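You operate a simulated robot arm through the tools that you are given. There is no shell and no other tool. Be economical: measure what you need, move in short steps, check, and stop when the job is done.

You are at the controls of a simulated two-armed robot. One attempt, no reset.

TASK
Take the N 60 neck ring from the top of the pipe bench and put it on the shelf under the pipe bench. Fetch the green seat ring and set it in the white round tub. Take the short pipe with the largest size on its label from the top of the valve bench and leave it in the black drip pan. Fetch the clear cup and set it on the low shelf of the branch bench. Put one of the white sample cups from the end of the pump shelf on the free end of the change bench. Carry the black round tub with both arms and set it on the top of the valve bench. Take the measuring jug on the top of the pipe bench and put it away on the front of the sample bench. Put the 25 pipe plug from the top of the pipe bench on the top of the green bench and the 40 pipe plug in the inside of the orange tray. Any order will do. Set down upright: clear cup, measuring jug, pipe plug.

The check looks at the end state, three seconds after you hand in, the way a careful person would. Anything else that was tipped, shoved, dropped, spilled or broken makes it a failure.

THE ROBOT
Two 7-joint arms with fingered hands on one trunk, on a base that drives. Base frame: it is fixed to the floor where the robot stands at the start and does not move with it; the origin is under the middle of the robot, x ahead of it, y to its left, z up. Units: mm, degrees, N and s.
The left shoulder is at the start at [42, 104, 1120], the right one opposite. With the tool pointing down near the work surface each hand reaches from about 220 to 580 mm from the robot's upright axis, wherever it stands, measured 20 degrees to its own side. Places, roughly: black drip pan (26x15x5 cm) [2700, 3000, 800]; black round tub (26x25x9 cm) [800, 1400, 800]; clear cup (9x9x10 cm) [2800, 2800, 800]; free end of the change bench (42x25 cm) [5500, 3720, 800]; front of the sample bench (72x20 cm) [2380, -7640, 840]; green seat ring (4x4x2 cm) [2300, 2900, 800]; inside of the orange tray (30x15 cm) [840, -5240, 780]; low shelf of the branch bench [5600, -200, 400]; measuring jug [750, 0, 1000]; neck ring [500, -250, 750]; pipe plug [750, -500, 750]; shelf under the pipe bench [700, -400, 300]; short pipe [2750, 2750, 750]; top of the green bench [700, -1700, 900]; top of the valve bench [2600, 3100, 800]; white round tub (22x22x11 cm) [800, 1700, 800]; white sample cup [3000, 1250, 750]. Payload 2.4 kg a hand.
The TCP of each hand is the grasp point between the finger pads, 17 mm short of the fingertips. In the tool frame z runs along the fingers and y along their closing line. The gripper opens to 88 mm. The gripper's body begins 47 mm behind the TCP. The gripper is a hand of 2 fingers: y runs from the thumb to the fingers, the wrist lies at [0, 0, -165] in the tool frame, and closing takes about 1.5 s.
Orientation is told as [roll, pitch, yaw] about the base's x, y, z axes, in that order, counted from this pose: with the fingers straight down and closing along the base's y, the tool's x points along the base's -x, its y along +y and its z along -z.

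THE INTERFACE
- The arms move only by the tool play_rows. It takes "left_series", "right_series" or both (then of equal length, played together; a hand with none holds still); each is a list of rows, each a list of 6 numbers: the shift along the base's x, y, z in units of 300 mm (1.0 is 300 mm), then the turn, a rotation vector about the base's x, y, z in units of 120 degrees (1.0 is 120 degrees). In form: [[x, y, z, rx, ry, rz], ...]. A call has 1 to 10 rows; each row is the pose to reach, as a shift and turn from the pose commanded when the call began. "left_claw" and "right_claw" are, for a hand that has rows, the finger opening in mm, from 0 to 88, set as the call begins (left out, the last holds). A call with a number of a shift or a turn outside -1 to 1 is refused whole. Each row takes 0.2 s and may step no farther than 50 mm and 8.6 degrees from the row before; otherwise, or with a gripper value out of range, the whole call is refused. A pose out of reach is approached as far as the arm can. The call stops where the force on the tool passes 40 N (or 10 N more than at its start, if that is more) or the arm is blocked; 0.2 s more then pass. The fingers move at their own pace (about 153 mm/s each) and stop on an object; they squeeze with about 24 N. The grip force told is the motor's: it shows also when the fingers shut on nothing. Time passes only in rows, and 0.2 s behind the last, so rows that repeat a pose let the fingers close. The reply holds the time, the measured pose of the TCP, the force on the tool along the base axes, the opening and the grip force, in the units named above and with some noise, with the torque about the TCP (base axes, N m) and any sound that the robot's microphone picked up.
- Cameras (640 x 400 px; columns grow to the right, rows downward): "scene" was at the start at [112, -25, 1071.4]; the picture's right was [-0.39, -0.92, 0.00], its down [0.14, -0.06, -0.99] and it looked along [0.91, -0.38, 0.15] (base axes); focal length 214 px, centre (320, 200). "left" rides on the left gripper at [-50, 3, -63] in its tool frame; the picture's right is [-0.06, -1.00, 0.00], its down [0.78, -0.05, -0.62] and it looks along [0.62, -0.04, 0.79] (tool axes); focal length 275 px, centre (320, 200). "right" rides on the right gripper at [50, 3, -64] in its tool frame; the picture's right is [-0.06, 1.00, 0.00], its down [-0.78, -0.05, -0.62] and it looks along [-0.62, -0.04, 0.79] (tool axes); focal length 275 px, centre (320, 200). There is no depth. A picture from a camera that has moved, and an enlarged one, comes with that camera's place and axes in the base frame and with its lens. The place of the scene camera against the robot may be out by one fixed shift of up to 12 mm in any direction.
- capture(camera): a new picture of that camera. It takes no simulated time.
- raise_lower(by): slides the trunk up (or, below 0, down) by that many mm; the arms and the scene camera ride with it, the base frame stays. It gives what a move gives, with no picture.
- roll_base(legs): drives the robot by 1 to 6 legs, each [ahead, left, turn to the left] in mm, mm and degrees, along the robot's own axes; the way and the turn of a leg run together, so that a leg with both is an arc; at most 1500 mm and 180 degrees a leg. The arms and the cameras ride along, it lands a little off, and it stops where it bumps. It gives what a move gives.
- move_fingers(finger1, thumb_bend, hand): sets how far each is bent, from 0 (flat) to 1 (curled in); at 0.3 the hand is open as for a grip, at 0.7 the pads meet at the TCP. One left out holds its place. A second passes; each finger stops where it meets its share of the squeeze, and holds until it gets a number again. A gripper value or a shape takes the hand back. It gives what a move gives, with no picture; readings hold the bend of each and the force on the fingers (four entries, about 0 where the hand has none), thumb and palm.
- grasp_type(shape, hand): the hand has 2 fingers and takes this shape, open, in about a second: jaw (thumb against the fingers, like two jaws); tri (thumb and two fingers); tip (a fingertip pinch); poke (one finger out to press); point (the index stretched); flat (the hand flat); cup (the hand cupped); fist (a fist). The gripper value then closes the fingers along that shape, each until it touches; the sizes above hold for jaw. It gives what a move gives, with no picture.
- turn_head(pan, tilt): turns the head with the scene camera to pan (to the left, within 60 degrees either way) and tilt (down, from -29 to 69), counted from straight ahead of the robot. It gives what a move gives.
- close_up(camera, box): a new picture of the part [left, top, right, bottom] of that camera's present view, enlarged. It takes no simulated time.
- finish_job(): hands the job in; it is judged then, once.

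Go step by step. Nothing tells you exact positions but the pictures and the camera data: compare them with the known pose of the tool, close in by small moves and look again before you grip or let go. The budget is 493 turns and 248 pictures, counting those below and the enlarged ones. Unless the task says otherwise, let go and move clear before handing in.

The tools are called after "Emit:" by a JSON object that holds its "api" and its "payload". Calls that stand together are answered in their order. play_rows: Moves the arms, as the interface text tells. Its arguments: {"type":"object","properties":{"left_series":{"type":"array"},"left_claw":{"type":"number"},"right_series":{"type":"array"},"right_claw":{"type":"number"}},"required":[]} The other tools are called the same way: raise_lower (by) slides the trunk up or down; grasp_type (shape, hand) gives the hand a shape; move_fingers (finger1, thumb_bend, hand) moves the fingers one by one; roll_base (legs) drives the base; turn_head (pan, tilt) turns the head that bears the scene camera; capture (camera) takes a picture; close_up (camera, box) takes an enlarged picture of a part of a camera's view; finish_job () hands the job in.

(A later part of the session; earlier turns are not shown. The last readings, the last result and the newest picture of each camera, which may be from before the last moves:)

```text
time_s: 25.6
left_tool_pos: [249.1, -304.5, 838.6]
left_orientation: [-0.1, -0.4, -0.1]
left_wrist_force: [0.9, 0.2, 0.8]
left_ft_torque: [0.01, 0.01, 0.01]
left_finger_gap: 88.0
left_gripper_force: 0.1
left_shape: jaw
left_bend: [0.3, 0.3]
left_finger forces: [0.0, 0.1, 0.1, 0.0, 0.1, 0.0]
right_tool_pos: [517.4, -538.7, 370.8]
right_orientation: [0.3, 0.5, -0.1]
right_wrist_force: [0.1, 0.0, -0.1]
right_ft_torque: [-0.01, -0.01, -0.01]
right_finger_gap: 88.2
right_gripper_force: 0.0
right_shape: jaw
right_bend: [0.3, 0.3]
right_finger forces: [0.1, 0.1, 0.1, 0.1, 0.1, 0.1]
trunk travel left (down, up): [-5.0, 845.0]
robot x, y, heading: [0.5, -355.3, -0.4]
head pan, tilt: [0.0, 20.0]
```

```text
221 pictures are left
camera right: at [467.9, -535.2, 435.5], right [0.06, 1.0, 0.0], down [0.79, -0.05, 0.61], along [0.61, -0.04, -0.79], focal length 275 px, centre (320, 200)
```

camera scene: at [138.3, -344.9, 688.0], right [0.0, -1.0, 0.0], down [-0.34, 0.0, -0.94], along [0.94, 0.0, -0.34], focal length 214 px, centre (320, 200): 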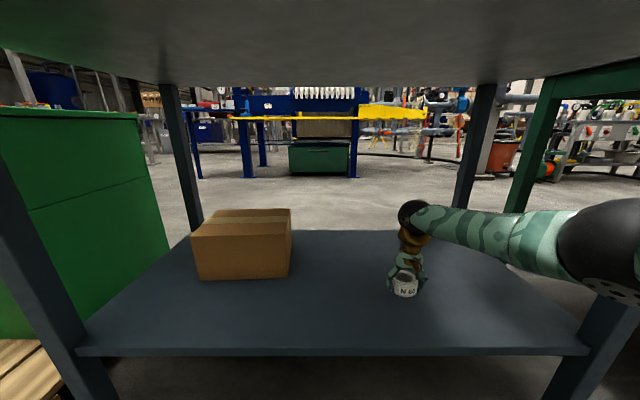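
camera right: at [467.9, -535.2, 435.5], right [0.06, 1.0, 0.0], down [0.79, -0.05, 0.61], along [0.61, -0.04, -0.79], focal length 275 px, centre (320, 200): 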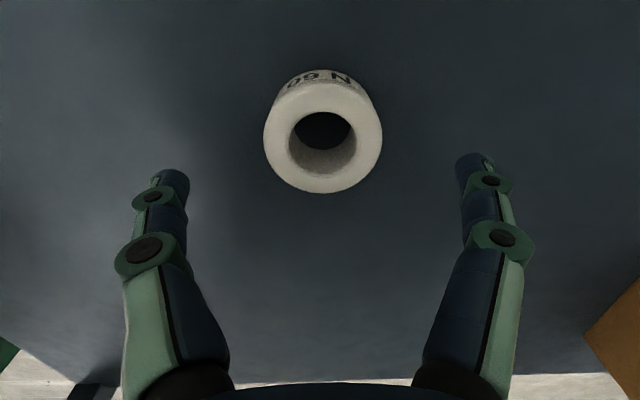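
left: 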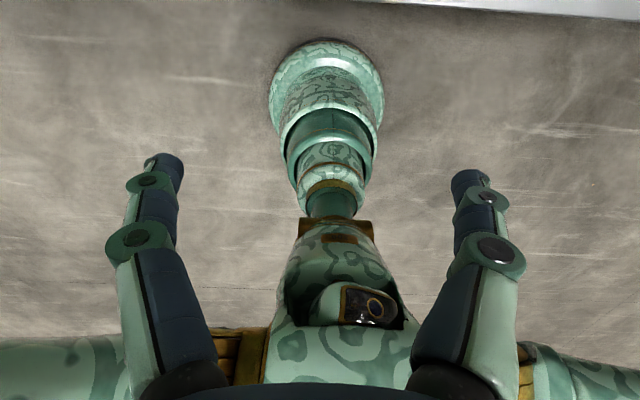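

The N 60 ring stands on the shelf. I back out and raise the trunk again.

Emit:
{"api": "play_rows", "payload": {"right_series": [[-0.15, 0, 0, 0, 0, 0], [-0.3, 0, 0, 0, 0, 0], [-0.45, 0, 0, 0, 0, 0], [-0.6, 0, 0, 0, 0, 0], [-0.67, 0, 0, 0, 0, 0], [-0.67, 0, 0, 0, 0, 0]]}}

Emit:
{"api": "play_rows", "payload": {"right_series": [[0, 0, 0.15, 0, 0, 0], [0, 0, 0.3, 0, 0, 0], [0, 0, 0.45, 0, 0, 0], [0, 0, 0.6, 0, 0, 0], [0, 0, 0.75, 0, 0, 0], [0, 0, 0.9, 0, 0, 0], [0, 0, 0.98, 0, 0, 0], [0, 0, 0.98, 0, 0, 0]]}}

Emit:
{"api": "raise_lower", "payload": {"by": 345}}

Emit:
{"api": "turn_head", "payload": {"pan": 0, "tilt": 45}}

Emit:
{"api": "roll_base", "payload": {"legs": [[100, 0, 0]]}}

Emit:
{"api": "capture", "payload": {"camera": "right"}}

Emit:
{"api": "capture", "payload": {"camera": "scene"}}

Emit:
{"api": "capture", "payload": {"camera": "left"}}

```text
time_s: 27.0
left_tool_pos: [248.2, -304.7, 838.9]
left_orientation: [0.0, -0.5, -0.1]
left_wrist_force: [0.7, -1.1, 0.3]
left_ft_torque: [0.05, 0.03, 0.0]
left_finger_gap: 88.1
left_gripper_force: 0.1
left_shape: jaw
left_bend: [0.3, 0.3]
left_finger forces: [0.1, 0.1, 0.1, 0.0, 0.1, 0.0]
right_tool_pos: [315.6, -537.8, 369.6]
right_orientation: [0.4, 0.5, -0.1]
right_wrist_force: [0.0, -0.8, 0.1]
right_ft_torque: [-0.01, -0.02, -0.01]
right_finger_gap: 87.6
right_gripper_force: 0.0
right_shape: jaw
right_bend: [0.3, 0.3]
right_finger forces: [0.0, 0.0, 0.0, 0.0, 0.0, 0.0]
trunk travel left (down, up): [-5.0, 845.0]
robot x, y, heading: [1.1, -353.5, 0.0]
head pan, tilt: [0.0, 20.0]
```

```text
time_s: 28.8
left_tool_pos: [247.3, -305.3, 838.6]
left_orientation: [0.1, -0.4, -0.1]
left_wrist_force: [0.3, 0.2, 0.6]
left_ft_torque: [-0.02, -0.01, 0.01]
left_finger_gap: 87.7
left_gripper_force: 0.0
left_shape: jaw
left_bend: [0.3, 0.3]
left_finger forces: [0.0, 0.1, 0.0, 0.0, 0.1, 0.0]
right_tool_pos: [312.5, -538.8, 665.1]
right_orientation: [0.3, 0.5, -0.1]
right_wrist_force: [-0.5, -0.4, -1.0]
right_ft_torque: [0.01, -0.01, -0.03]
right_finger_gap: 87.8
right_gripper_force: 0.1
right_shape: jaw
right_bend: [0.3, 0.3]
right_finger forces: [0.0, 0.0, 0.1, 0.1, 0.0, 0.0]
right hand out of reach, approached as far as the arm can: row 5, 6
trunk travel left (down, up): [-5.0, 845.0]
robot x, y, heading: [-0.7, -353.0, 0.0]
head pan, tilt: [0.0, 20.0]
```

```text
time_s: 32.2
left_tool_pos: [254.7, -305.1, 1180.4]
left_orientation: [0.0, -0.1, 0.0]
left_wrist_force: [-0.3, -0.7, -0.3]
left_ft_torque: [-0.01, -0.03, 0.0]
left_finger_gap: 88.2
left_gripper_force: 0.1
left_shape: jaw
left_bend: [0.3, 0.3]
left_finger forces: [0.0, 0.0, 0.0, 0.1, 0.1, 0.0]
right_tool_pos: [317.9, -538.5, 1005.9]
right_orientation: [0.4, 1.0, -0.1]
right_wrist_force: [0.1, 0.4, -0.8]
right_ft_torque: [-0.03, 0.05, 0.0]
right_finger_gap: 87.9
right_gripper_force: 0.0
right_shape: jaw
right_bend: [0.3, 0.3]
right_finger forces: [0.0, 0.0, 0.1, 0.0, 0.0, 0.1]
trunk travel left (down, up): [-350.0, 500.0]
robot x, y, heading: [-0.1, -354.1, -0.2]
head pan, tilt: [0.0, 20.0]
```

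```text
time_s: 33.1
left_tool_pos: [253.5, -304.2, 1180.1]
left_orientation: [0.0, 0.0, -0.1]
left_wrist_force: [0.3, 0.8, 0.2]
left_ft_torque: [-0.01, 0.0, 0.02]
left_finger_gap: 87.7
left_gripper_force: 0.1
left_shape: jaw
left_bend: [0.3, 0.3]
left_finger forces: [0.0, 0.0, 0.0, 0.0, 0.0, 0.1]
right_tool_pos: [318.2, -538.0, 1006.9]
right_orientation: [0.3, 0.9, 0.0]
right_wrist_force: [0.2, -0.3, 0.1]
right_ft_torque: [0.01, 0.0, 0.02]
right_finger_gap: 87.9
right_gripper_force: 0.0
right_shape: jaw
right_bend: [0.3, 0.3]
right_finger forces: [0.0, 0.0, 0.1, 0.0, 0.0, 0.0]
trunk travel left (down, up): [-350.0, 500.0]
robot x, y, heading: [1.4, -352.7, -0.1]
head pan, tilt: [0.0, 45.0]
```

```text
time_s: 34.2
left_tool_pos: [352.2, -304.1, 1182.0]
left_orientation: [-0.1, 0.0, -0.1]
left_wrist_force: [-0.7, 0.3, 0.9]
left_ft_torque: [0.01, -0.01, 0.02]
left_finger_gap: 87.9
left_gripper_force: 0.0
left_shape: jaw
left_bend: [0.3, 0.3]
left_finger forces: [0.0, 0.1, 0.0, 0.0, 0.0, 0.0]
right_tool_pos: [417.0, -537.4, 1007.1]
right_orientation: [0.4, 0.9, -0.1]
right_wrist_force: [-0.5, 0.8, 0.1]
right_ft_torque: [-0.03, 0.0, 0.01]
right_finger_gap: 87.7
right_gripper_force: 0.1
right_shape: jaw
right_bend: [0.3, 0.3]
right_finger forces: [0.1, 0.0, 0.0, 0.0, 0.0, 0.0]
trunk travel left (down, up): [-350.0, 500.0]
robot x, y, heading: [98.7, -352.8, -0.0]
head pan, tilt: [0.0, 45.0]
```

```text
220 pictures are left
camera right: at [368.1, -535.3, 1071.2], right [0.06, 1.0, 0.0], down [0.79, -0.05, 0.61], along [0.6, -0.04, -0.8], focal length 275 px, centre (320, 200)
```

right: 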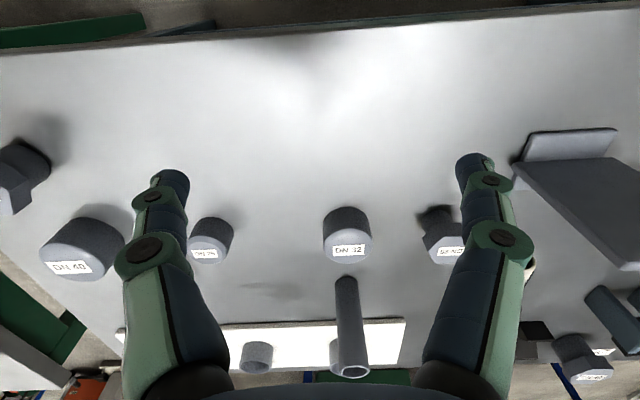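

```text
219 pictures are left
camera scene: at [213.2, -345.1, 987.5], right [0.0, -1.0, 0.0], down [-0.71, 0.0, -0.71], along [0.71, 0.0, -0.71], focal length 214 px, centre (320, 200)
```

scene: 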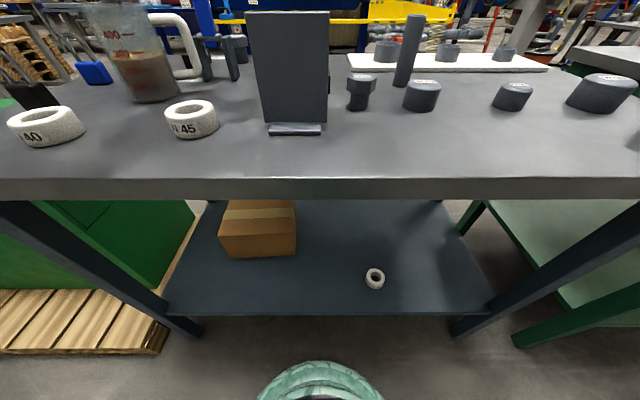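

```text
218 pictures are left
camera left: at [402.6, -301.6, 1245.5], right [0.06, -1.0, 0.0], down [-0.78, -0.05, 0.62], along [-0.62, -0.04, -0.79], focal length 275 px, centre (320, 200)
```

left: 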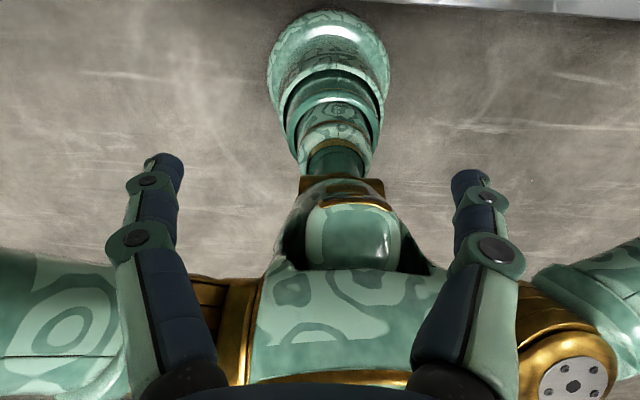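

The base has about 80 mm spare; the DN 25 plug is near (576, -422, top 886) close to the stand, so I turn the hand 90° to close along x. First I go above it, high.

Emit:
{"api": "play_rows", "payload": {"right_series": [[0.05, 0.03, 0.05, 0, 0, 0.07], [0.1, 0.07, 0.11, 0, 0, 0.14], [0.16, 0.11, 0.11, 0, 0, 0.21], [0.22, 0.15, 0.11, 0, 0, 0.28], [0.28, 0.2, 0.11, 0, 0, 0.35], [0.34, 0.24, 0.11, 0, 0, 0.42], [0.4, 0.28, 0.11, 0, 0, 0.49], [0.45, 0.32, 0.11, 0, 0, 0.56], [0.5, 0.36, 0.11, 0, 0, 0.63], [0.53, 0.383, 0.11, 0, 0, 0.7]]}}

Emit:
{"api": "play_rows", "payload": {"right_series": [[0, 0, 0, 0, 0, 0.05], [0, 0, 0, 0, 0, 0.05]], "right_claw": 80}}

Emit:
{"api": "capture", "payload": {"camera": "right"}}

```text
time_s: 36.4
left_tool_pos: [352.4, -304.8, 1182.4]
left_orientation: [0.0, 0.0, -0.1]
left_wrist_force: [0.0, -1.3, -0.7]
left_ft_torque: [-0.01, 0.01, -0.05]
left_finger_gap: 87.7
left_gripper_force: 0.0
left_shape: jaw
left_bend: [0.3, 0.3]
left_finger forces: [0.0, 0.0, 0.0, 0.0, 0.1, 0.0]
right_tool_pos: [575.7, -421.8, 1039.7]
right_orientation: [0.4, 0.8, 84.0]
right_wrist_force: [-0.2, 0.8, 0.1]
right_ft_torque: [0.01, 0.0, 0.02]
right_finger_gap: 87.8
right_gripper_force: 0.1
right_shape: jaw
right_bend: [0.3, 0.3]
right_finger forces: [0.1, 0.1, 0.1, 0.0, 0.1, 0.0]
trunk travel left (down, up): [-350.0, 500.0]
robot x, y, heading: [99.6, -352.3, -0.2]
head pan, tilt: [0.0, 45.0]
```

```text
time_s: 37.0
left_tool_pos: [352.6, -304.0, 1179.9]
left_orientation: [0.0, 0.1, -0.1]
left_wrist_force: [0.5, -0.5, -1.4]
left_ft_torque: [0.04, -0.01, -0.01]
left_finger_gap: 87.8
left_gripper_force: 0.1
left_shape: jaw
left_bend: [0.3, 0.3]
left_finger forces: [0.1, 0.1, 0.1, 0.0, 0.1, 0.0]
right_tool_pos: [575.1, -423.6, 1038.7]
right_orientation: [0.3, 0.9, 89.9]
right_wrist_force: [-0.5, -0.4, 0.4]
right_ft_torque: [0.02, 0.01, 0.0]
right_finger_gap: 80.1
right_gripper_force: 0.0
right_shape: jaw
right_bend: [0.46, 0.42]
right_finger forces: [0.0, 0.1, 0.0, 0.1, 0.1, 0.0]
trunk travel left (down, up): [-350.0, 500.0]
robot x, y, heading: [95.3, -352.1, -0.2]
head pan, tilt: [0.0, 45.0]
```

```text
217 pictures are left
camera right: at [572.6, -471.6, 1104.6], right [-1.0, 0.06, 0.0], down [0.05, 0.79, 0.61], along [0.04, 0.6, -0.8], focal length 275 px, centre (320, 200)
```

right: 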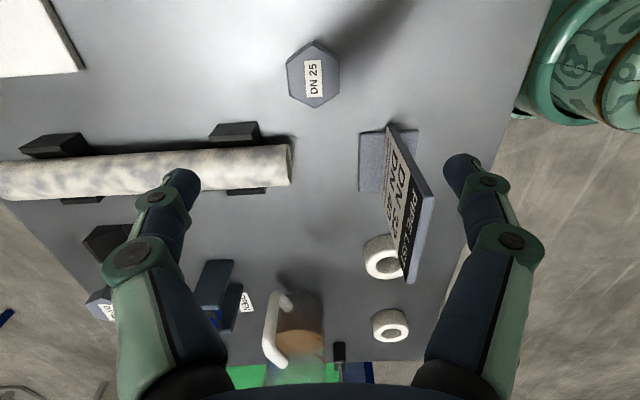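

Clear view; the plug is at (581, -421). I descend to grip its hex head.

Emit:
{"api": "play_rows", "payload": {"right_series": [[0.02, 0.008, -0.13, 0, 0, 0], [0.02, 0.008, -0.26, 0, 0, 0], [0.02, 0.008, -0.38, 0, 0, 0], [0.02, 0.008, -0.38, 0, 0, 0]]}}

Emit:
{"api": "capture", "payload": {"camera": "right"}}

```text
time_s: 38.0
left_tool_pos: [352.4, -305.5, 1181.8]
left_orientation: [0.0, 0.0, -0.2]
left_wrist_force: [-0.2, -0.1, 0.5]
left_ft_torque: [-0.03, 0.0, -0.02]
left_finger_gap: 87.8
left_gripper_force: 0.1
left_shape: jaw
left_bend: [0.3, 0.3]
left_finger forces: [0.0, 0.0, 0.1, 0.0, 0.1, 0.1]
right_tool_pos: [580.8, -421.5, 923.8]
right_orientation: [0.4, 1.0, 90.0]
right_wrist_force: [-0.1, 0.9, 1.1]
right_ft_torque: [0.0, -0.01, -0.07]
right_finger_gap: 80.1
right_gripper_force: 0.1
right_shape: jaw
right_bend: [0.46, 0.42]
right_finger forces: [0.0, 0.1, 0.1, 0.0, 0.0, 0.0]
trunk travel left (down, up): [-350.0, 500.0]
robot x, y, heading: [99.1, -352.3, -0.0]
head pan, tilt: [0.0, 45.0]
```

```text
216 pictures are left
camera right: at [578.0, -469.3, 990.0], right [-1.0, 0.06, 0.0], down [0.05, 0.79, 0.61], along [0.04, 0.6, -0.8], focal length 275 px, centre (320, 200)
```

right: 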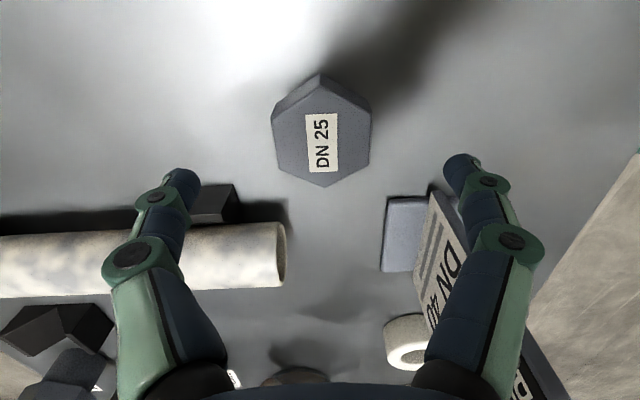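

Centred. Down and close.

Emit:
{"api": "play_rows", "payload": {"right_series": [[0, -0.005, -0.08, 0, 0, 0], [0, -0.007, -0.155, 0, 0, 0], [0, -0.007, -0.155, 0, 0, 0]]}}

Emit:
{"api": "play_rows", "payload": {"right_series": [[0, 0, 0, 0, 0, 0], [0, 0, 0, 0, 0, 0], [0, 0, 0, 0, 0, 0], [0, 0, 0, 0, 0, 0], [0, 0, 0, 0, 0, 0]], "right_claw": 20}}

Emit:
{"api": "play_rows", "payload": {"right_series": [[0, 0, 0.1, 0, 0, 0], [0, 0, 0.2, 0, 0, 0], [0, 0, 0.35, 0, 0, 0], [0, 0, 0.5, 0, 0, 0], [0, 0, 0.5, 0, 0, 0]]}}

Emit:
{"api": "capture", "payload": {"camera": "right"}}

```text
time_s: 38.8
left_tool_pos: [353.2, -305.2, 1181.0]
left_orientation: [0.0, 0.0, -0.1]
left_wrist_force: [-0.2, 0.1, 0.6]
left_ft_torque: [-0.02, 0.02, 0.01]
left_finger_gap: 88.0
left_gripper_force: 0.0
left_shape: jaw
left_bend: [0.3, 0.3]
left_finger forces: [0.1, 0.1, 0.0, 0.0, 0.1, 0.0]
right_tool_pos: [581.3, -423.2, 879.8]
right_orientation: [0.3, 0.9, 89.9]
right_wrist_force: [0.3, 0.0, -0.2]
right_ft_torque: [0.02, 0.01, 0.0]
right_finger_gap: 80.2
right_gripper_force: 0.0
right_shape: jaw
right_bend: [0.46, 0.42]
right_finger forces: [0.0, 0.0, 0.0, 0.0, 0.1, 0.0]
trunk travel left (down, up): [-350.0, 500.0]
robot x, y, heading: [99.7, -349.7, -0.3]
head pan, tilt: [0.0, 45.0]
```

```text
time_s: 40.0
left_tool_pos: [353.0, -306.3, 1181.2]
left_orientation: [0.1, 0.0, -0.2]
left_wrist_force: [-0.4, 0.6, 0.2]
left_ft_torque: [-0.03, 0.02, 0.0]
left_finger_gap: 88.0
left_gripper_force: 0.0
left_shape: jaw
left_bend: [0.3, 0.3]
left_finger forces: [0.0, 0.0, 0.0, 0.0, 0.0, 0.1]
right_tool_pos: [581.3, -422.8, 879.5]
right_orientation: [0.3, 0.9, 89.8]
right_wrist_force: [0.3, 0.6, 0.0]
right_ft_torque: [-0.03, 0.03, 0.01]
right_finger_gap: 32.9
right_gripper_force: 23.6
right_shape: jaw
right_bend: [0.73, 0.7]
right_finger forces: [21.9, 0.0, 0.0, 0.0, 21.9, 0.1]
trunk travel left (down, up): [-350.0, 500.0]
robot x, y, heading: [97.2, -351.0, -0.2]
head pan, tilt: [0.0, 45.0]
```

```text
time_s: 41.2
left_tool_pos: [352.9, -305.2, 1182.0]
left_orientation: [0.0, 0.0, -0.2]
left_wrist_force: [-0.6, 0.8, -0.1]
left_ft_torque: [0.0, 0.03, -0.01]
left_finger_gap: 87.7
left_gripper_force: 0.0
left_shape: jaw
left_bend: [0.3, 0.3]
left_finger forces: [0.0, 0.0, 0.0, 0.0, 0.0, 0.0]
right_tool_pos: [581.6, -424.4, 1029.0]
right_orientation: [0.2, 0.9, 89.9]
right_wrist_force: [0.6, 0.9, -0.8]
right_ft_torque: [0.0, 0.01, 0.0]
right_finger_gap: 33.0
right_gripper_force: 24.3
right_shape: jaw
right_bend: [0.73, 0.7]
right_finger forces: [21.9, 0.0, 0.1, 0.0, 22.0, 0.1]
trunk travel left (down, up): [-350.0, 500.0]
robot x, y, heading: [93.3, -352.0, -0.1]
head pan, tilt: [0.0, 45.0]
```

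```text
215 pictures are left
camera right: at [579.0, -472.1, 1094.3], right [-1.0, 0.06, 0.0], down [0.05, 0.79, 0.61], along [0.04, 0.6, -0.8], focal length 275 px, centre (320, 200)
```

right: 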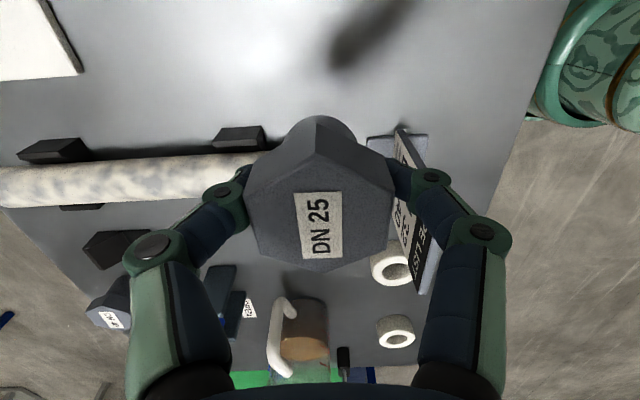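

The DN 25 plug is held. I back off from the bench and look right toward the green bench.

Emit:
{"api": "roll_base", "payload": {"legs": [[-250, 0, 0]]}}

Emit:
{"api": "turn_head", "payload": {"pan": -50, "tilt": 25}}

Emit:
{"api": "capture", "payload": {"camera": "scene"}}

```text
time_s: 43.0
left_tool_pos: [103.4, -304.6, 1181.5]
left_orientation: [0.0, -0.1, -0.1]
left_wrist_force: [0.4, -0.3, -0.5]
left_ft_torque: [-0.02, 0.03, 0.0]
left_finger_gap: 87.9
left_gripper_force: 0.1
left_shape: jaw
left_bend: [0.3, 0.3]
left_finger forces: [0.0, 0.0, 0.1, 0.1, 0.0, 0.0]
right_tool_pos: [332.5, -422.5, 1028.4]
right_orientation: [0.3, 0.9, 89.8]
right_wrist_force: [0.7, -0.4, -0.5]
right_ft_torque: [-0.02, -0.03, -0.06]
right_finger_gap: 33.0
right_gripper_force: 23.9
right_shape: jaw
right_bend: [0.73, 0.7]
right_finger forces: [21.9, 0.0, 0.1, 0.1, 22.0, 0.0]
trunk travel left (down, up): [-350.0, 500.0]
robot x, y, heading: [-152.1, -352.0, 0.1]
head pan, tilt: [0.0, 45.0]
```

```text
time_s: 44.2
left_tool_pos: [103.3, -304.4, 1182.2]
left_orientation: [0.0, 0.0, -0.1]
left_wrist_force: [0.3, -0.7, 0.7]
left_ft_torque: [0.01, -0.02, -0.01]
left_finger_gap: 87.9
left_gripper_force: 0.1
left_shape: jaw
left_bend: [0.3, 0.3]
left_finger forces: [0.0, 0.0, 0.1, 0.0, 0.1, 0.0]
right_tool_pos: [332.8, -422.5, 1028.6]
right_orientation: [0.3, 1.0, 90.0]
right_wrist_force: [-0.5, 0.2, -0.7]
right_ft_torque: [-0.03, 0.0, 0.03]
right_finger_gap: 32.9
right_gripper_force: 24.1
right_shape: jaw
right_bend: [0.73, 0.7]
right_finger forces: [21.9, 0.1, 0.1, 0.0, 21.9, 0.0]
trunk travel left (down, up): [-350.0, 500.0]
robot x, y, heading: [-151.6, -352.7, 0.0]
head pan, tilt: [-50.0, 25.0]
```

```text
214 pictures are left
camera scene: at [-59.0, -415.1, 1018.1], right [-0.77, -0.64, 0.0], down [-0.27, 0.32, -0.91], along [0.58, -0.69, -0.42], focal length 214 px, centre (320, 200)
```

scene: 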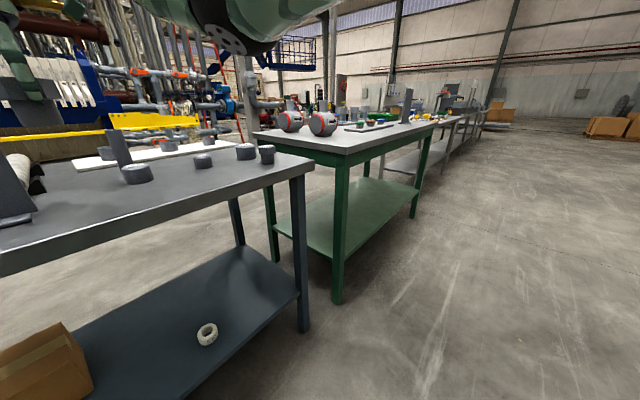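

The benches stand in a row with a clear aisle. I drive right about 1150 mm.

Emit:
{"api": "roll_base", "payload": {"legs": [[0, -1150, 0]]}}

Emit:
{"api": "turn_head", "payload": {"pan": 0, "tilt": 35}}

Emit:
{"api": "capture", "payload": {"camera": "scene"}}

```text
time_s: 50.1
left_tool_pos: [103.7, -1457.2, 1182.7]
left_orientation: [0.0, 0.0, 0.3]
left_wrist_force: [0.2, 0.1, -0.3]
left_ft_torque: [0.02, -0.02, 0.01]
left_finger_gap: 88.0
left_gripper_force: 0.0
left_shape: jaw
left_bend: [0.3, 0.3]
left_finger forces: [0.0, 0.0, 0.0, 0.0, 0.1, 0.0]
right_tool_pos: [335.4, -1572.7, 1028.6]
right_orientation: [0.3, 0.8, 90.3]
right_wrist_force: [-0.4, 0.3, -0.7]
right_ft_torque: [0.01, -0.01, -0.01]
right_finger_gap: 33.1
right_gripper_force: 24.0
right_shape: jaw
right_bend: [0.73, 0.7]
right_finger forces: [22.0, 0.0, 0.0, 0.0, 21.9, 0.1]
trunk travel left (down, up): [-350.0, 500.0]
robot x, y, heading: [-147.9, -1505.0, 0.3]
head pan, tilt: [-50.0, 25.0]
```

```text
time_s: 51.3
left_tool_pos: [105.4, -1457.7, 1180.9]
left_orientation: [0.0, 0.0, 0.3]
left_wrist_force: [-0.3, -1.3, 0.3]
left_ft_torque: [0.0, -0.02, 0.01]
left_finger_gap: 87.8
left_gripper_force: 0.1
left_shape: jaw
left_bend: [0.3, 0.3]
left_finger forces: [0.0, 0.1, 0.0, 0.0, 0.0, 0.1]
right_tool_pos: [334.0, -1573.3, 1029.4]
right_orientation: [0.2, 1.0, 90.3]
right_wrist_force: [-0.1, -0.2, -0.7]
right_ft_torque: [-0.01, 0.02, -0.02]
right_finger_gap: 33.0
right_gripper_force: 23.9
right_shape: jaw
right_bend: [0.73, 0.7]
right_finger forces: [21.9, 0.0, 0.0, 0.0, 22.1, 0.0]
trunk travel left (down, up): [-350.0, 500.0]
robot x, y, heading: [-149.9, -1509.4, 0.5]
head pan, tilt: [0.0, 35.0]
```

```text
213 pictures are left
camera scene: at [-28.0, -1498.3, 1002.3], right [0.0, -1.0, 0.0], down [-0.57, 0.0, -0.82], along [0.82, 0.0, -0.57], focal length 214 px, centre (320, 200)
```

scene: 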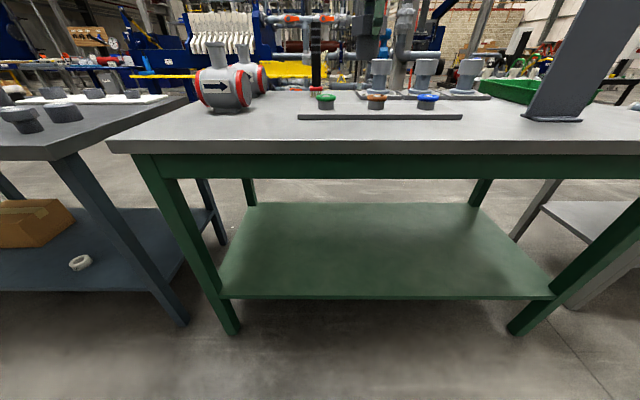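

The green bench's front strip is empty. I drive ahead 170 mm and use the hand camera.

Emit:
{"api": "roll_base", "payload": {"legs": [[170, 0, 0]]}}

Emit:
{"api": "capture", "payload": {"camera": "right"}}

Emit:
{"api": "capture", "payload": {"camera": "scene"}}

```text
time_s: 52.7
left_tool_pos: [274.1, -1456.7, 1180.4]
left_orientation: [0.0, 0.0, 0.4]
left_wrist_force: [0.1, -0.6, 0.1]
left_ft_torque: [0.0, 0.0, -0.01]
left_finger_gap: 87.9
left_gripper_force: 0.1
left_shape: jaw
left_bend: [0.3, 0.3]
left_finger forces: [0.1, 0.0, 0.0, 0.1, 0.0, 0.1]
right_tool_pos: [505.0, -1572.0, 1028.0]
right_orientation: [0.3, 0.9, 90.3]
right_wrist_force: [0.8, 0.4, -0.5]
right_ft_torque: [0.02, -0.02, 0.0]
right_finger_gap: 33.0
right_gripper_force: 24.1
right_shape: jaw
right_bend: [0.73, 0.7]
right_finger forces: [21.9, 0.0, 0.0, 0.1, 22.0, 0.0]
trunk travel left (down, up): [-350.0, 500.0]
robot x, y, heading: [21.6, -1506.2, 0.4]
head pan, tilt: [0.0, 35.0]
```

```text
212 pictures are left
camera right: at [502.6, -1620.6, 1093.7], right [-1.0, 0.06, 0.0], down [0.05, 0.79, 0.61], along [0.03, 0.6, -0.8], focal length 275 px, centre (320, 200)
```

right: 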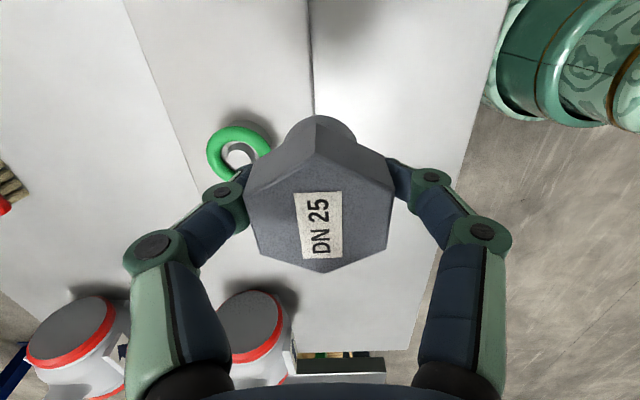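

```text
211 pictures are left
camera scene: at [142.1, -1496.9, 1002.3], right [0.01, -1.0, 0.0], down [-0.57, 0.0, -0.82], along [0.82, 0.01, -0.57], focal length 214 px, centre (320, 200)
```

scene: 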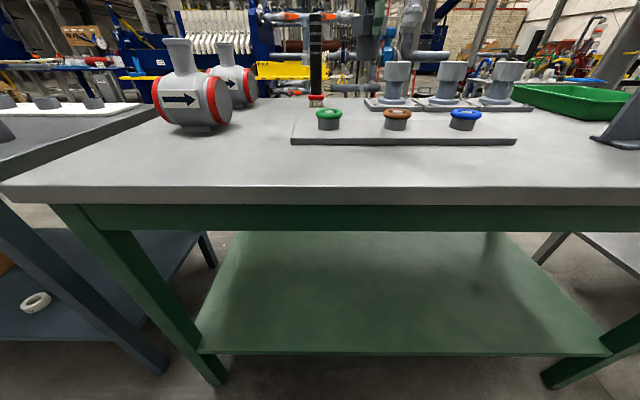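

The front strip between the edge (x≈362) and the plate (x≈514) is free; top ≈ z 862. I move the plug to x≈437 and lower it.

Emit:
{"api": "play_rows", "payload": {"right_series": [[-0.12, 0, 0, 0, 0, 0], [-0.23, 0, 0, 0, 0, 0], [-0.23, 0, -0.13, 0, 0, 0], [-0.23, 0, -0.26, 0, 0, 0], [-0.23, 0, -0.35, 0, 0, 0], [-0.23, 0, -0.35, 0, 0, 0]]}}

Emit:
{"api": "turn_head", "payload": {"pan": -10, "tilt": 45}}

Emit:
{"api": "capture", "payload": {"camera": "scene"}}

Emit:
{"api": "capture", "payload": {"camera": "right"}}

```text
time_s: 54.1
left_tool_pos: [274.6, -1455.4, 1181.9]
left_orientation: [-0.1, 0.0, 0.5]
left_wrist_force: [0.1, -0.1, 1.1]
left_ft_torque: [0.0, 0.01, 0.0]
left_finger_gap: 87.7
left_gripper_force: 0.0
left_shape: jaw
left_bend: [0.3, 0.3]
left_finger forces: [0.0, 0.0, 0.0, 0.0, 0.0, 0.1]
right_tool_pos: [435.1, -1571.3, 924.5]
right_orientation: [0.4, 0.9, 90.4]
right_wrist_force: [-0.6, 0.2, -0.3]
right_ft_torque: [0.05, -0.02, -0.02]
right_finger_gap: 32.6
right_gripper_force: 24.1
right_shape: jaw
right_bend: [0.73, 0.7]
right_finger forces: [21.9, 0.0, 0.1, 0.1, 21.9, 0.1]
trunk travel left (down, up): [-350.0, 500.0]
robot x, y, heading: [16.6, -1506.4, 0.7]
head pan, tilt: [0.0, 35.0]
```

```text
time_s: 54.9
left_tool_pos: [274.8, -1455.8, 1181.5]
left_orientation: [0.0, 0.1, 0.5]
left_wrist_force: [-0.9, -0.2, 0.2]
left_ft_torque: [-0.02, -0.01, 0.01]
left_finger_gap: 87.8
left_gripper_force: 0.1
left_shape: jaw
left_bend: [0.3, 0.3]
left_finger forces: [0.1, 0.1, 0.0, 0.1, 0.1, 0.0]
right_tool_pos: [435.3, -1571.5, 924.0]
right_orientation: [0.3, 1.0, 90.3]
right_wrist_force: [0.3, 0.7, 0.0]
right_ft_torque: [0.01, -0.02, 0.0]
right_finger_gap: 32.6
right_gripper_force: 24.9
right_shape: jaw
right_bend: [0.73, 0.7]
right_finger forces: [21.8, 0.1, 0.0, 0.1, 21.8, 0.0]
trunk travel left (down, up): [-350.0, 500.0]
robot x, y, heading: [21.1, -1504.2, 0.4]
head pan, tilt: [-10.0, 45.0]
```

```text
210 pictures are left
camera scene: at [133.9, -1511.1, 987.5], right [-0.17, -0.99, 0.0], down [-0.7, 0.12, -0.71], along [0.7, -0.12, -0.71], focal length 214 px, centre (320, 200)
```

scene: 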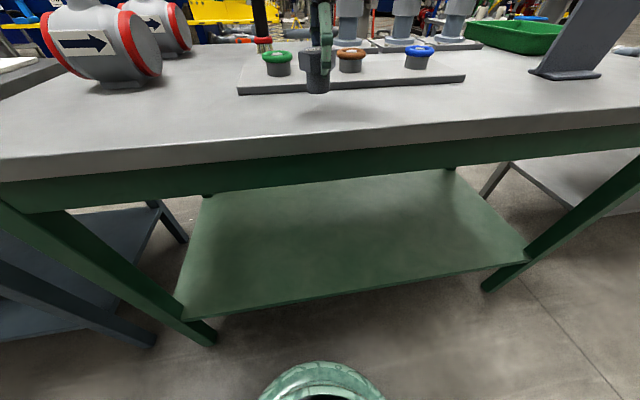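

```text
209 pictures are left
camera right: at [433.0, -1620.1, 989.6], right [-1.0, 0.06, 0.0], down [0.05, 0.79, 0.61], along [0.03, 0.6, -0.8], focal length 275 px, centre (320, 200)
```

right: 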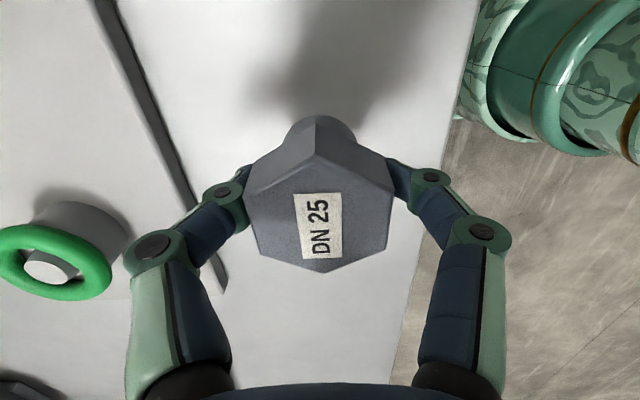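

I lower in small steps until the plug touches.

Emit:
{"api": "play_rows", "payload": {"right_series": [[0, 0, -0.03, 0, 0, 0], [0, 0, -0.045, 0, 0, 0], [0, 0, -0.055, 0, 0, 0], [0, 0, -0.065, 0, 0, 0], [0, 0, -0.075, 0, 0, 0], [0, 0, -0.085, 0, 0, 0], [0, 0, -0.095, 0, 0, 0]]}}

```text
time_s: 56.5
left_tool_pos: [274.5, -1456.7, 1181.3]
left_orientation: [0.0, -0.1, 0.4]
left_wrist_force: [-0.4, 0.3, -0.8]
left_ft_torque: [0.01, -0.03, -0.01]
left_finger_gap: 88.1
left_gripper_force: 0.0
left_shape: jaw
left_bend: [0.3, 0.3]
left_finger forces: [0.0, 0.0, 0.0, 0.1, 0.0, 0.0]
right_tool_pos: [434.9, -1572.0, 895.9]
right_orientation: [0.3, 1.0, 90.5]
right_wrist_force: [-8.3, 0.3, 4.8]
right_ft_torque: [0.02, 0.45, 0.05]
right_finger_gap: 29.4
right_gripper_force: 24.3
right_shape: jaw
right_bend: [0.75, 0.72]
right_finger forces: [23.7, 0.0, 0.0, 0.1, 11.6, 0.1]
trunk travel left (down, up): [-350.0, 500.0]
robot x, y, heading: [19.2, -1508.0, 0.4]
head pan, tilt: [-10.0, 45.0]
```

Contact begins; I check with a picture before releasing.

Emit:
{"api": "capture", "payload": {"camera": "right"}}

Emit:
{"api": "close_up", "payload": {"camera": "scene", "box": [240, 30, 400, 130]}}

```text
208 pictures are left
camera right: at [432.6, -1620.8, 960.6], right [-1.0, 0.06, 0.0], down [0.05, 0.79, 0.61], along [0.03, 0.6, -0.8], focal length 275 px, centre (320, 200)
```

right: 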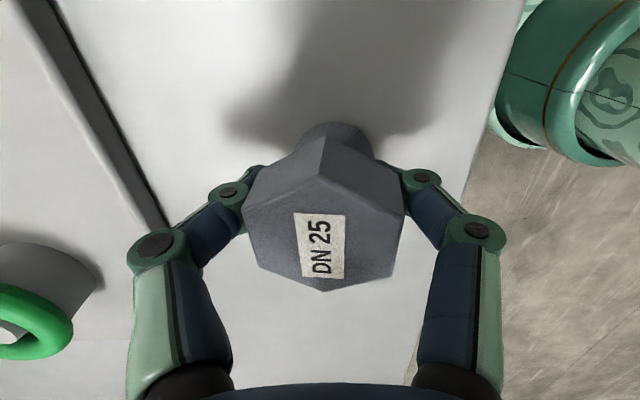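

```text
4.00 times, centred on (320, 80) of scene
camera zoom: at [133.6, -1511.1, 987.6], right [-0.17, -0.99, 0.0], down [-0.7, 0.12, -0.71], along [0.7, -0.12, -0.71], focal length 858 px, centre (320, 680)
```

zoom: 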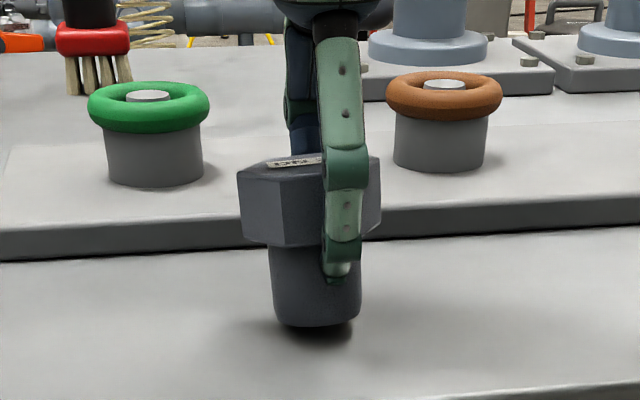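

The plug is nearly flat on the top. I press 2 mm more so it settles, then release.

Emit:
{"api": "play_rows", "payload": {"right_series": [[0, 0, -0.006, 0, 0, 0], [0, 0, -0.01, 0, 0, 0], [0, 0, -0.01, 0, 0, 0]]}}

Emit:
{"api": "close_up", "payload": {"camera": "scene", "box": [240, 30, 400, 130]}}

```text
time_s: 57.3
left_tool_pos: [274.4, -1455.4, 1181.5]
left_orientation: [-0.1, 0.1, 0.4]
left_wrist_force: [0.2, 0.8, 0.1]
left_ft_torque: [0.0, 0.02, -0.03]
left_finger_gap: 87.6
left_gripper_force: 0.0
left_shape: jaw
left_bend: [0.3, 0.3]
left_finger forces: [0.0, 0.1, 0.0, 0.0, 0.0, 0.0]
right_tool_pos: [435.2, -1571.1, 892.8]
right_orientation: [0.4, 0.9, 90.4]
right_wrist_force: [-0.8, 0.2, -0.4]
right_ft_torque: [-0.03, 0.0, -0.03]
right_finger_gap: 26.4
right_gripper_force: 24.4
right_shape: jaw
right_bend: [0.76, 0.75]
right_finger forces: [19.2, 0.0, 0.0, 0.0, 19.6, 0.0]
trunk travel left (down, up): [-350.0, 500.0]
robot x, y, heading: [20.6, -1503.8, 0.6]
head pan, tilt: [-10.0, 45.0]
```

```text
4.00 times, centred on (320, 80) of scene
camera zoom: at [133.9, -1511.1, 987.5], right [-0.17, -0.99, 0.0], down [-0.7, 0.12, -0.71], along [0.7, -0.12, -0.71], focal length 858 px, centre (320, 680)
```

zoom: 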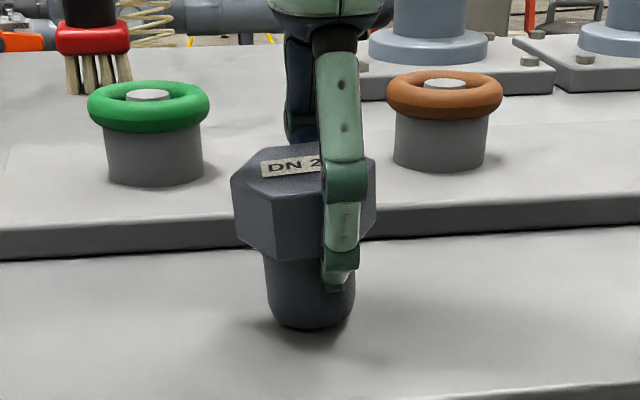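

Emit:
{"api": "capture", "payload": {"camera": "right"}}

```text
205 pictures are left
camera right: at [432.8, -1620.6, 957.4], right [-1.0, 0.06, 0.0], down [0.05, 0.79, 0.61], along [0.03, 0.6, -0.8], focal length 275 px, centre (320, 200)
```

right: 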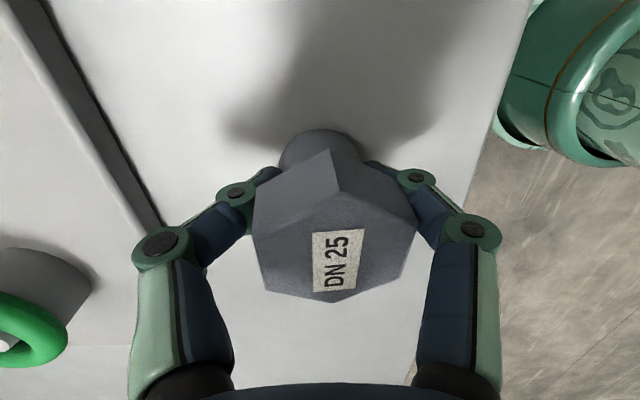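

The plug leans slightly in the fingers. I open only a little so the fingers still guard it while it settles.

Emit:
{"api": "play_rows", "payload": {"right_series": [[0, 0, 0, 0, 0, 0], [0, 0, 0, 0, 0, 0], [0, 0, 0, 0, 0, 0]], "right_claw": 40}}

Emit:
{"api": "close_up", "payload": {"camera": "scene", "box": [240, 30, 400, 130]}}

Emit:
{"api": "capture", "payload": {"camera": "right"}}

```text
time_s: 58.1
left_tool_pos: [274.6, -1456.3, 1182.2]
left_orientation: [0.0, 0.0, 0.4]
left_wrist_force: [-0.1, 0.3, -0.3]
left_ft_torque: [-0.01, -0.06, 0.04]
left_finger_gap: 87.9
left_gripper_force: 0.0
left_shape: jaw
left_bend: [0.3, 0.3]
left_finger forces: [0.0, 0.1, 0.0, 0.1, 0.1, 0.0]
right_tool_pos: [436.0, -1571.6, 892.7]
right_orientation: [0.3, 1.0, 90.3]
right_wrist_force: [-0.5, 0.6, 0.1]
right_ft_torque: [0.04, 0.04, 0.02]
right_finger_gap: 39.7
right_gripper_force: 0.1
right_shape: jaw
right_bend: [0.73, 0.7]
right_finger forces: [0.1, 0.1, 0.0, 0.0, 0.0, 0.1]
trunk travel left (down, up): [-350.0, 500.0]
robot x, y, heading: [22.3, -1505.9, 0.3]
head pan, tilt: [-10.0, 45.0]
```

```text
4.00 times, centred on (320, 80) of scene
camera zoom: at [133.9, -1511.1, 987.5], right [-0.17, -0.99, 0.0], down [-0.7, 0.12, -0.71], along [0.7, -0.12, -0.71], focal length 858 px, centre (320, 680)
```

zoom: 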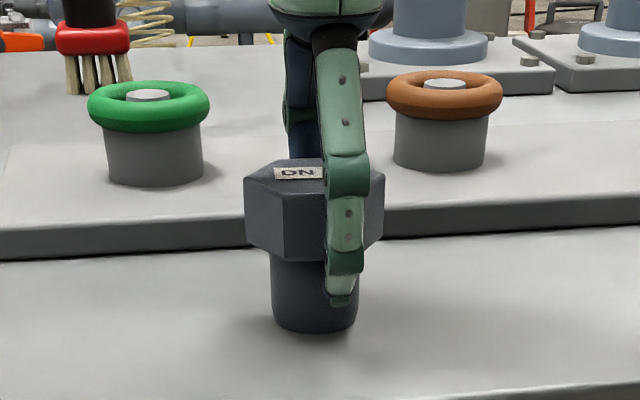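

```text
203 pictures are left
camera right: at [432.8, -1620.7, 957.6], right [-1.0, 0.06, 0.0], down [0.05, 0.79, 0.61], along [0.03, 0.6, -0.8], focal length 275 px, centre (320, 200)
```

right: 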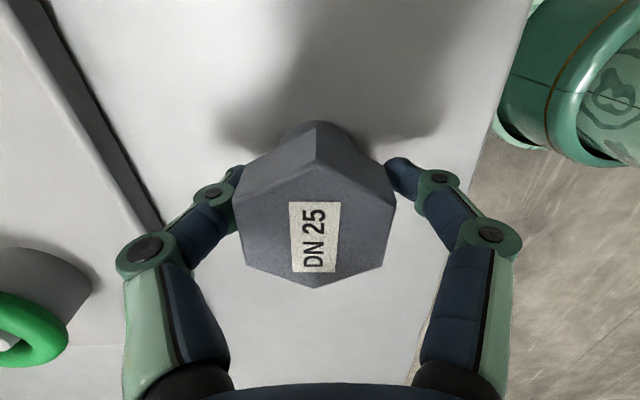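

It stands upright now. I open fully and rise straight up.

Emit:
{"api": "play_rows", "payload": {"right_series": [[0, 0, 0, 0, 0, 0], [0, 0, 0, 0, 0, 0], [0, 0, 0, 0, 0, 0]], "right_claw": 80}}

Emit:
{"api": "play_rows", "payload": {"right_series": [[0, 0, 0.06, 0, 0, 0], [0, 0, 0.2, 0, 0, 0], [0, 0, 0.35, 0, 0, 0], [0, 0, 0.5, 0, 0, 0], [0, 0, 0.5, 0, 0, 0]]}}

Emit:
{"api": "capture", "payload": {"camera": "right"}}

```text
time_s: 58.9
left_tool_pos: [274.8, -1456.5, 1182.4]
left_orientation: [0.0, 0.1, 0.4]
left_wrist_force: [-0.1, -0.2, -0.2]
left_ft_torque: [0.0, 0.02, -0.02]
left_finger_gap: 87.7
left_gripper_force: 0.0
left_shape: jaw
left_bend: [0.3, 0.3]
left_finger forces: [0.1, 0.0, 0.0, 0.1, 0.0, 0.1]
right_tool_pos: [434.4, -1572.7, 892.1]
right_orientation: [0.4, 0.9, 90.4]
right_wrist_force: [-0.3, -0.6, 0.8]
right_ft_torque: [-0.01, 0.02, 0.0]
right_finger_gap: 80.0
right_gripper_force: 0.0
right_shape: jaw
right_bend: [0.47, 0.43]
right_finger forces: [0.0, 0.0, 0.1, 0.1, 0.1, 0.0]
trunk travel left (down, up): [-350.0, 500.0]
robot x, y, heading: [25.1, -1507.4, 0.4]
head pan, tilt: [-10.0, 45.0]
```

```text
time_s: 60.1
left_tool_pos: [274.0, -1455.0, 1180.6]
left_orientation: [0.0, 0.0, 0.4]
left_wrist_force: [-0.2, -0.4, 0.3]
left_ft_torque: [0.03, -0.02, -0.02]
left_finger_gap: 88.0
left_gripper_force: 0.0
left_shape: jaw
left_bend: [0.3, 0.3]
left_finger forces: [0.1, 0.1, 0.0, 0.1, 0.1, 0.0]
right_tool_pos: [435.2, -1571.0, 1040.6]
right_orientation: [0.3, 0.8, 90.4]
right_wrist_force: [-0.3, 0.0, 0.3]
right_ft_torque: [-0.01, 0.04, 0.0]
right_finger_gap: 79.5
right_gripper_force: 0.1
right_shape: jaw
right_bend: [0.47, 0.43]
right_finger forces: [0.0, 0.0, 0.0, 0.0, 0.0, 0.0]
trunk travel left (down, up): [-350.0, 500.0]
robot x, y, heading: [16.8, -1506.5, 0.3]
head pan, tilt: [-10.0, 45.0]
```

```text
202 pictures are left
camera right: at [432.7, -1620.1, 1106.7], right [-1.0, 0.06, 0.0], down [0.05, 0.79, 0.61], along [0.03, 0.6, -0.8], focal length 275 px, centre (320, 200)
```

right: 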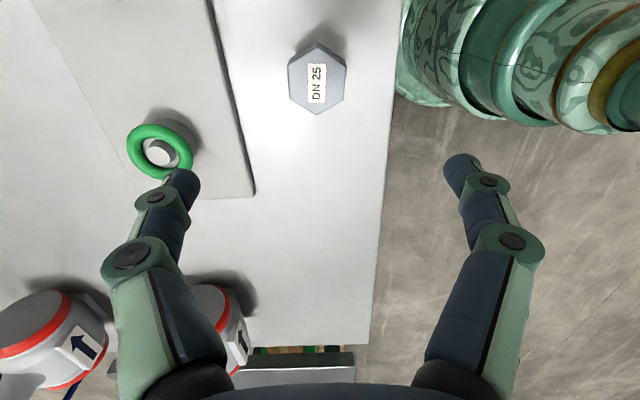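

The DN 25 plug stands on the green bench. Next I back off and return toward the pipe bench, looking for a way round to its rear.

Emit:
{"api": "roll_base", "payload": {"legs": [[-200, 0, 0], [0, 1500, 0], [0, 300, 0]]}}

Emit:
{"api": "turn_head", "payload": {"pan": 40, "tilt": 15}}

Emit:
{"api": "capture", "payload": {"camera": "scene"}}

```text
time_s: 70.3
left_tool_pos: [65.5, 348.4, 1182.0]
left_orientation: [0.0, 0.0, 0.3]
left_wrist_force: [-0.8, -1.0, 0.7]
left_ft_torque: [-0.02, -0.05, -0.01]
left_finger_gap: 87.7
left_gripper_force: 0.1
left_shape: jaw
left_bend: [0.3, 0.3]
left_finger forces: [0.1, 0.1, 0.0, 0.0, 0.1, 0.0]
right_tool_pos: [227.3, 231.7, 1041.4]
right_orientation: [0.2, 0.8, 90.3]
right_wrist_force: [-0.1, 0.7, -0.7]
right_ft_torque: [0.01, 0.0, 0.02]
right_finger_gap: 80.0
right_gripper_force: 0.0
right_shape: jaw
right_bend: [0.47, 0.43]
right_finger forces: [0.1, 0.0, 0.0, 0.0, 0.1, 0.0]
trunk travel left (down, up): [-350.0, 500.0]
robot x, y, heading: [-188.7, 298.0, 0.3]
head pan, tilt: [-10.0, 45.0]
```

```text
time_s: 71.5
left_tool_pos: [66.2, 348.4, 1181.8]
left_orientation: [0.0, -0.1, 0.3]
left_wrist_force: [0.6, -0.3, -0.8]
left_ft_torque: [-0.01, -0.01, 0.0]
left_finger_gap: 88.3
left_gripper_force: 0.2
left_shape: jaw
left_bend: [0.3, 0.3]
left_finger forces: [0.0, 0.0, 0.1, 0.0, 0.0, 0.0]
right_tool_pos: [226.1, 230.0, 1041.1]
right_orientation: [0.3, 0.9, 90.3]
right_wrist_force: [-0.2, -0.5, -0.4]
right_ft_torque: [-0.03, 0.02, 0.0]
right_finger_gap: 79.9
right_gripper_force: 0.1
right_shape: jaw
right_bend: [0.47, 0.43]
right_finger forces: [0.1, 0.0, 0.1, 0.1, 0.0, 0.1]
trunk travel left (down, up): [-350.0, 500.0]
robot x, y, heading: [-189.2, 294.9, 0.5]
head pan, tilt: [40.0, 15.0]
```

```text
201 pictures are left
camera scene: at [-82.6, 364.4, 1031.1], right [0.63, -0.78, 0.0], down [-0.23, -0.18, -0.96], along [0.74, 0.6, -0.29], focal length 214 px, centre (320, 200)
```

scene: 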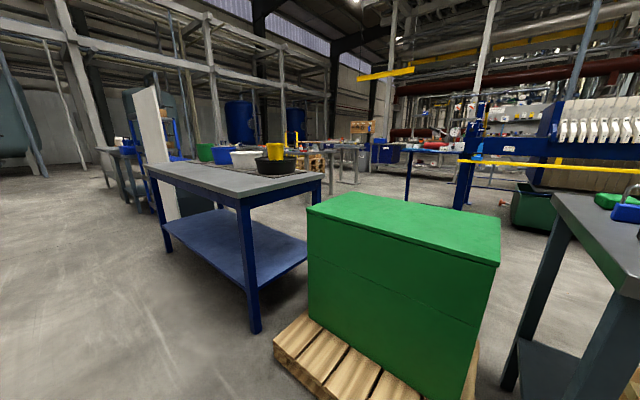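

A green box on a pallet blocks the left end; the tub table stands further left. Since most of the work lies behind, I'll go around its left side and look from there.

Emit:
{"api": "roll_base", "payload": {"legs": [[-100, 0, 0], [0, 1400, 0]]}}

Emit:
{"api": "turn_head", "payload": {"pan": 30, "tilt": 15}}

Emit:
{"api": "capture", "payload": {"camera": "scene"}}

```text
time_s: 79.3
left_tool_pos: [-44.0, 1755.3, 1180.7]
left_orientation: [-0.1, 0.0, 0.5]
left_wrist_force: [-0.3, -0.9, -0.3]
left_ft_torque: [0.01, 0.0, -0.01]
left_finger_gap: 88.0
left_gripper_force: 0.0
left_shape: jaw
left_bend: [0.3, 0.3]
left_finger forces: [0.1, 0.0, 0.0, 0.0, 0.0, 0.0]
right_tool_pos: [117.2, 1641.1, 1040.8]
right_orientation: [0.3, 1.0, 90.6]
right_wrist_force: [0.0, 0.8, -0.3]
right_ft_torque: [-0.02, -0.01, 0.02]
right_finger_gap: 80.0
right_gripper_force: 0.0
right_shape: jaw
right_bend: [0.47, 0.43]
right_finger forces: [0.0, 0.1, 0.0, 0.0, 0.1, 0.0]
trunk travel left (down, up): [-350.0, 500.0]
robot x, y, heading: [-296.5, 1704.6, 0.7]
head pan, tilt: [40.0, 15.0]
```

```text
time_s: 80.0
left_tool_pos: [-43.9, 1755.4, 1181.3]
left_orientation: [0.0, 0.1, 0.4]
left_wrist_force: [0.1, 0.8, 0.1]
left_ft_torque: [0.01, 0.0, 0.0]
left_finger_gap: 87.8
left_gripper_force: 0.0
left_shape: jaw
left_bend: [0.3, 0.3]
left_finger forces: [0.0, 0.0, 0.1, 0.0, 0.1, 0.0]
right_tool_pos: [116.7, 1640.1, 1040.7]
right_orientation: [0.3, 1.0, 90.6]
right_wrist_force: [0.0, -0.4, 0.2]
right_ft_torque: [0.02, -0.03, -0.02]
right_finger_gap: 79.7
right_gripper_force: 0.0
right_shape: jaw
right_bend: [0.47, 0.43]
right_finger forces: [0.1, 0.1, 0.0, 0.0, 0.0, 0.0]
trunk travel left (down, up): [-350.0, 500.0]
robot x, y, heading: [-299.7, 1704.4, 0.7]
head pan, tilt: [30.0, 15.0]
```

```text
200 pictures are left
camera scene: at [-184.8, 1760.8, 1034.0], right [0.51, -0.86, 0.0], down [-0.23, -0.14, -0.96], along [0.83, 0.5, -0.26], focal length 214 px, centre (320, 200)
```

scene: 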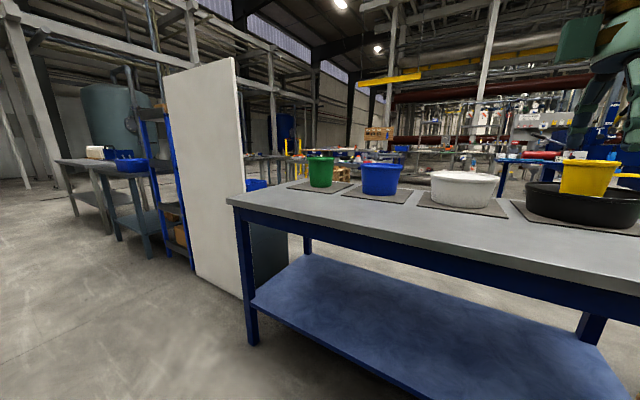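

The row of furniture continues left with no gap here. I drive further left along the aisle and look again.

Emit:
{"api": "roll_base", "payload": {"legs": [[0, 1400, 0], [0, 1000, 0]]}}

Emit:
{"api": "capture", "payload": {"camera": "scene"}}

```text
time_s: 91.8
left_tool_pos: [-51.6, 4155.3, 1181.0]
left_orientation: [0.0, 0.0, 0.0]
left_wrist_force: [0.6, -0.4, 0.0]
left_ft_torque: [-0.01, -0.02, -0.02]
left_finger_gap: 87.7
left_gripper_force: 0.1
left_shape: jaw
left_bend: [0.3, 0.3]
left_finger forces: [0.0, 0.0, 0.0, 0.0, 0.1, 0.1]
right_tool_pos: [108.5, 4039.1, 1041.0]
right_orientation: [0.2, 0.9, 90.0]
right_wrist_force: [-0.7, 0.2, 0.9]
right_ft_torque: [-0.05, -0.01, 0.02]
right_finger_gap: 80.2
right_gripper_force: 0.1
right_shape: jaw
right_bend: [0.47, 0.43]
right_finger forces: [0.1, 0.1, 0.0, 0.1, 0.0, 0.1]
trunk travel left (down, up): [-350.0, 500.0]
robot x, y, heading: [-308.1, 4104.4, 0.1]
head pan, tilt: [30.0, 15.0]
```

```text
199 pictures are left
camera scene: at [-191.8, 4161.7, 1034.3], right [0.5, -0.87, 0.0], down [-0.22, -0.13, -0.97], along [0.84, 0.48, -0.26], focal length 214 px, centre (320, 200)
```

scene: 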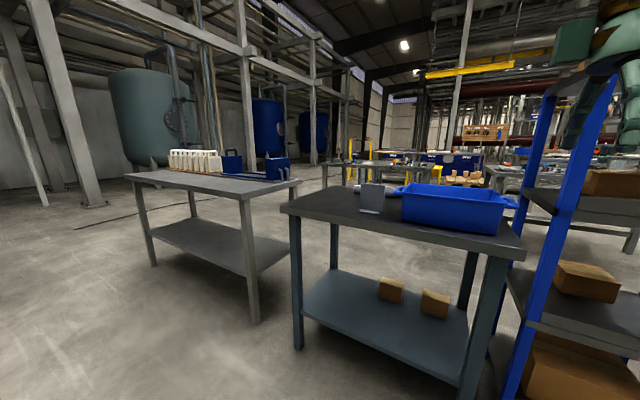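

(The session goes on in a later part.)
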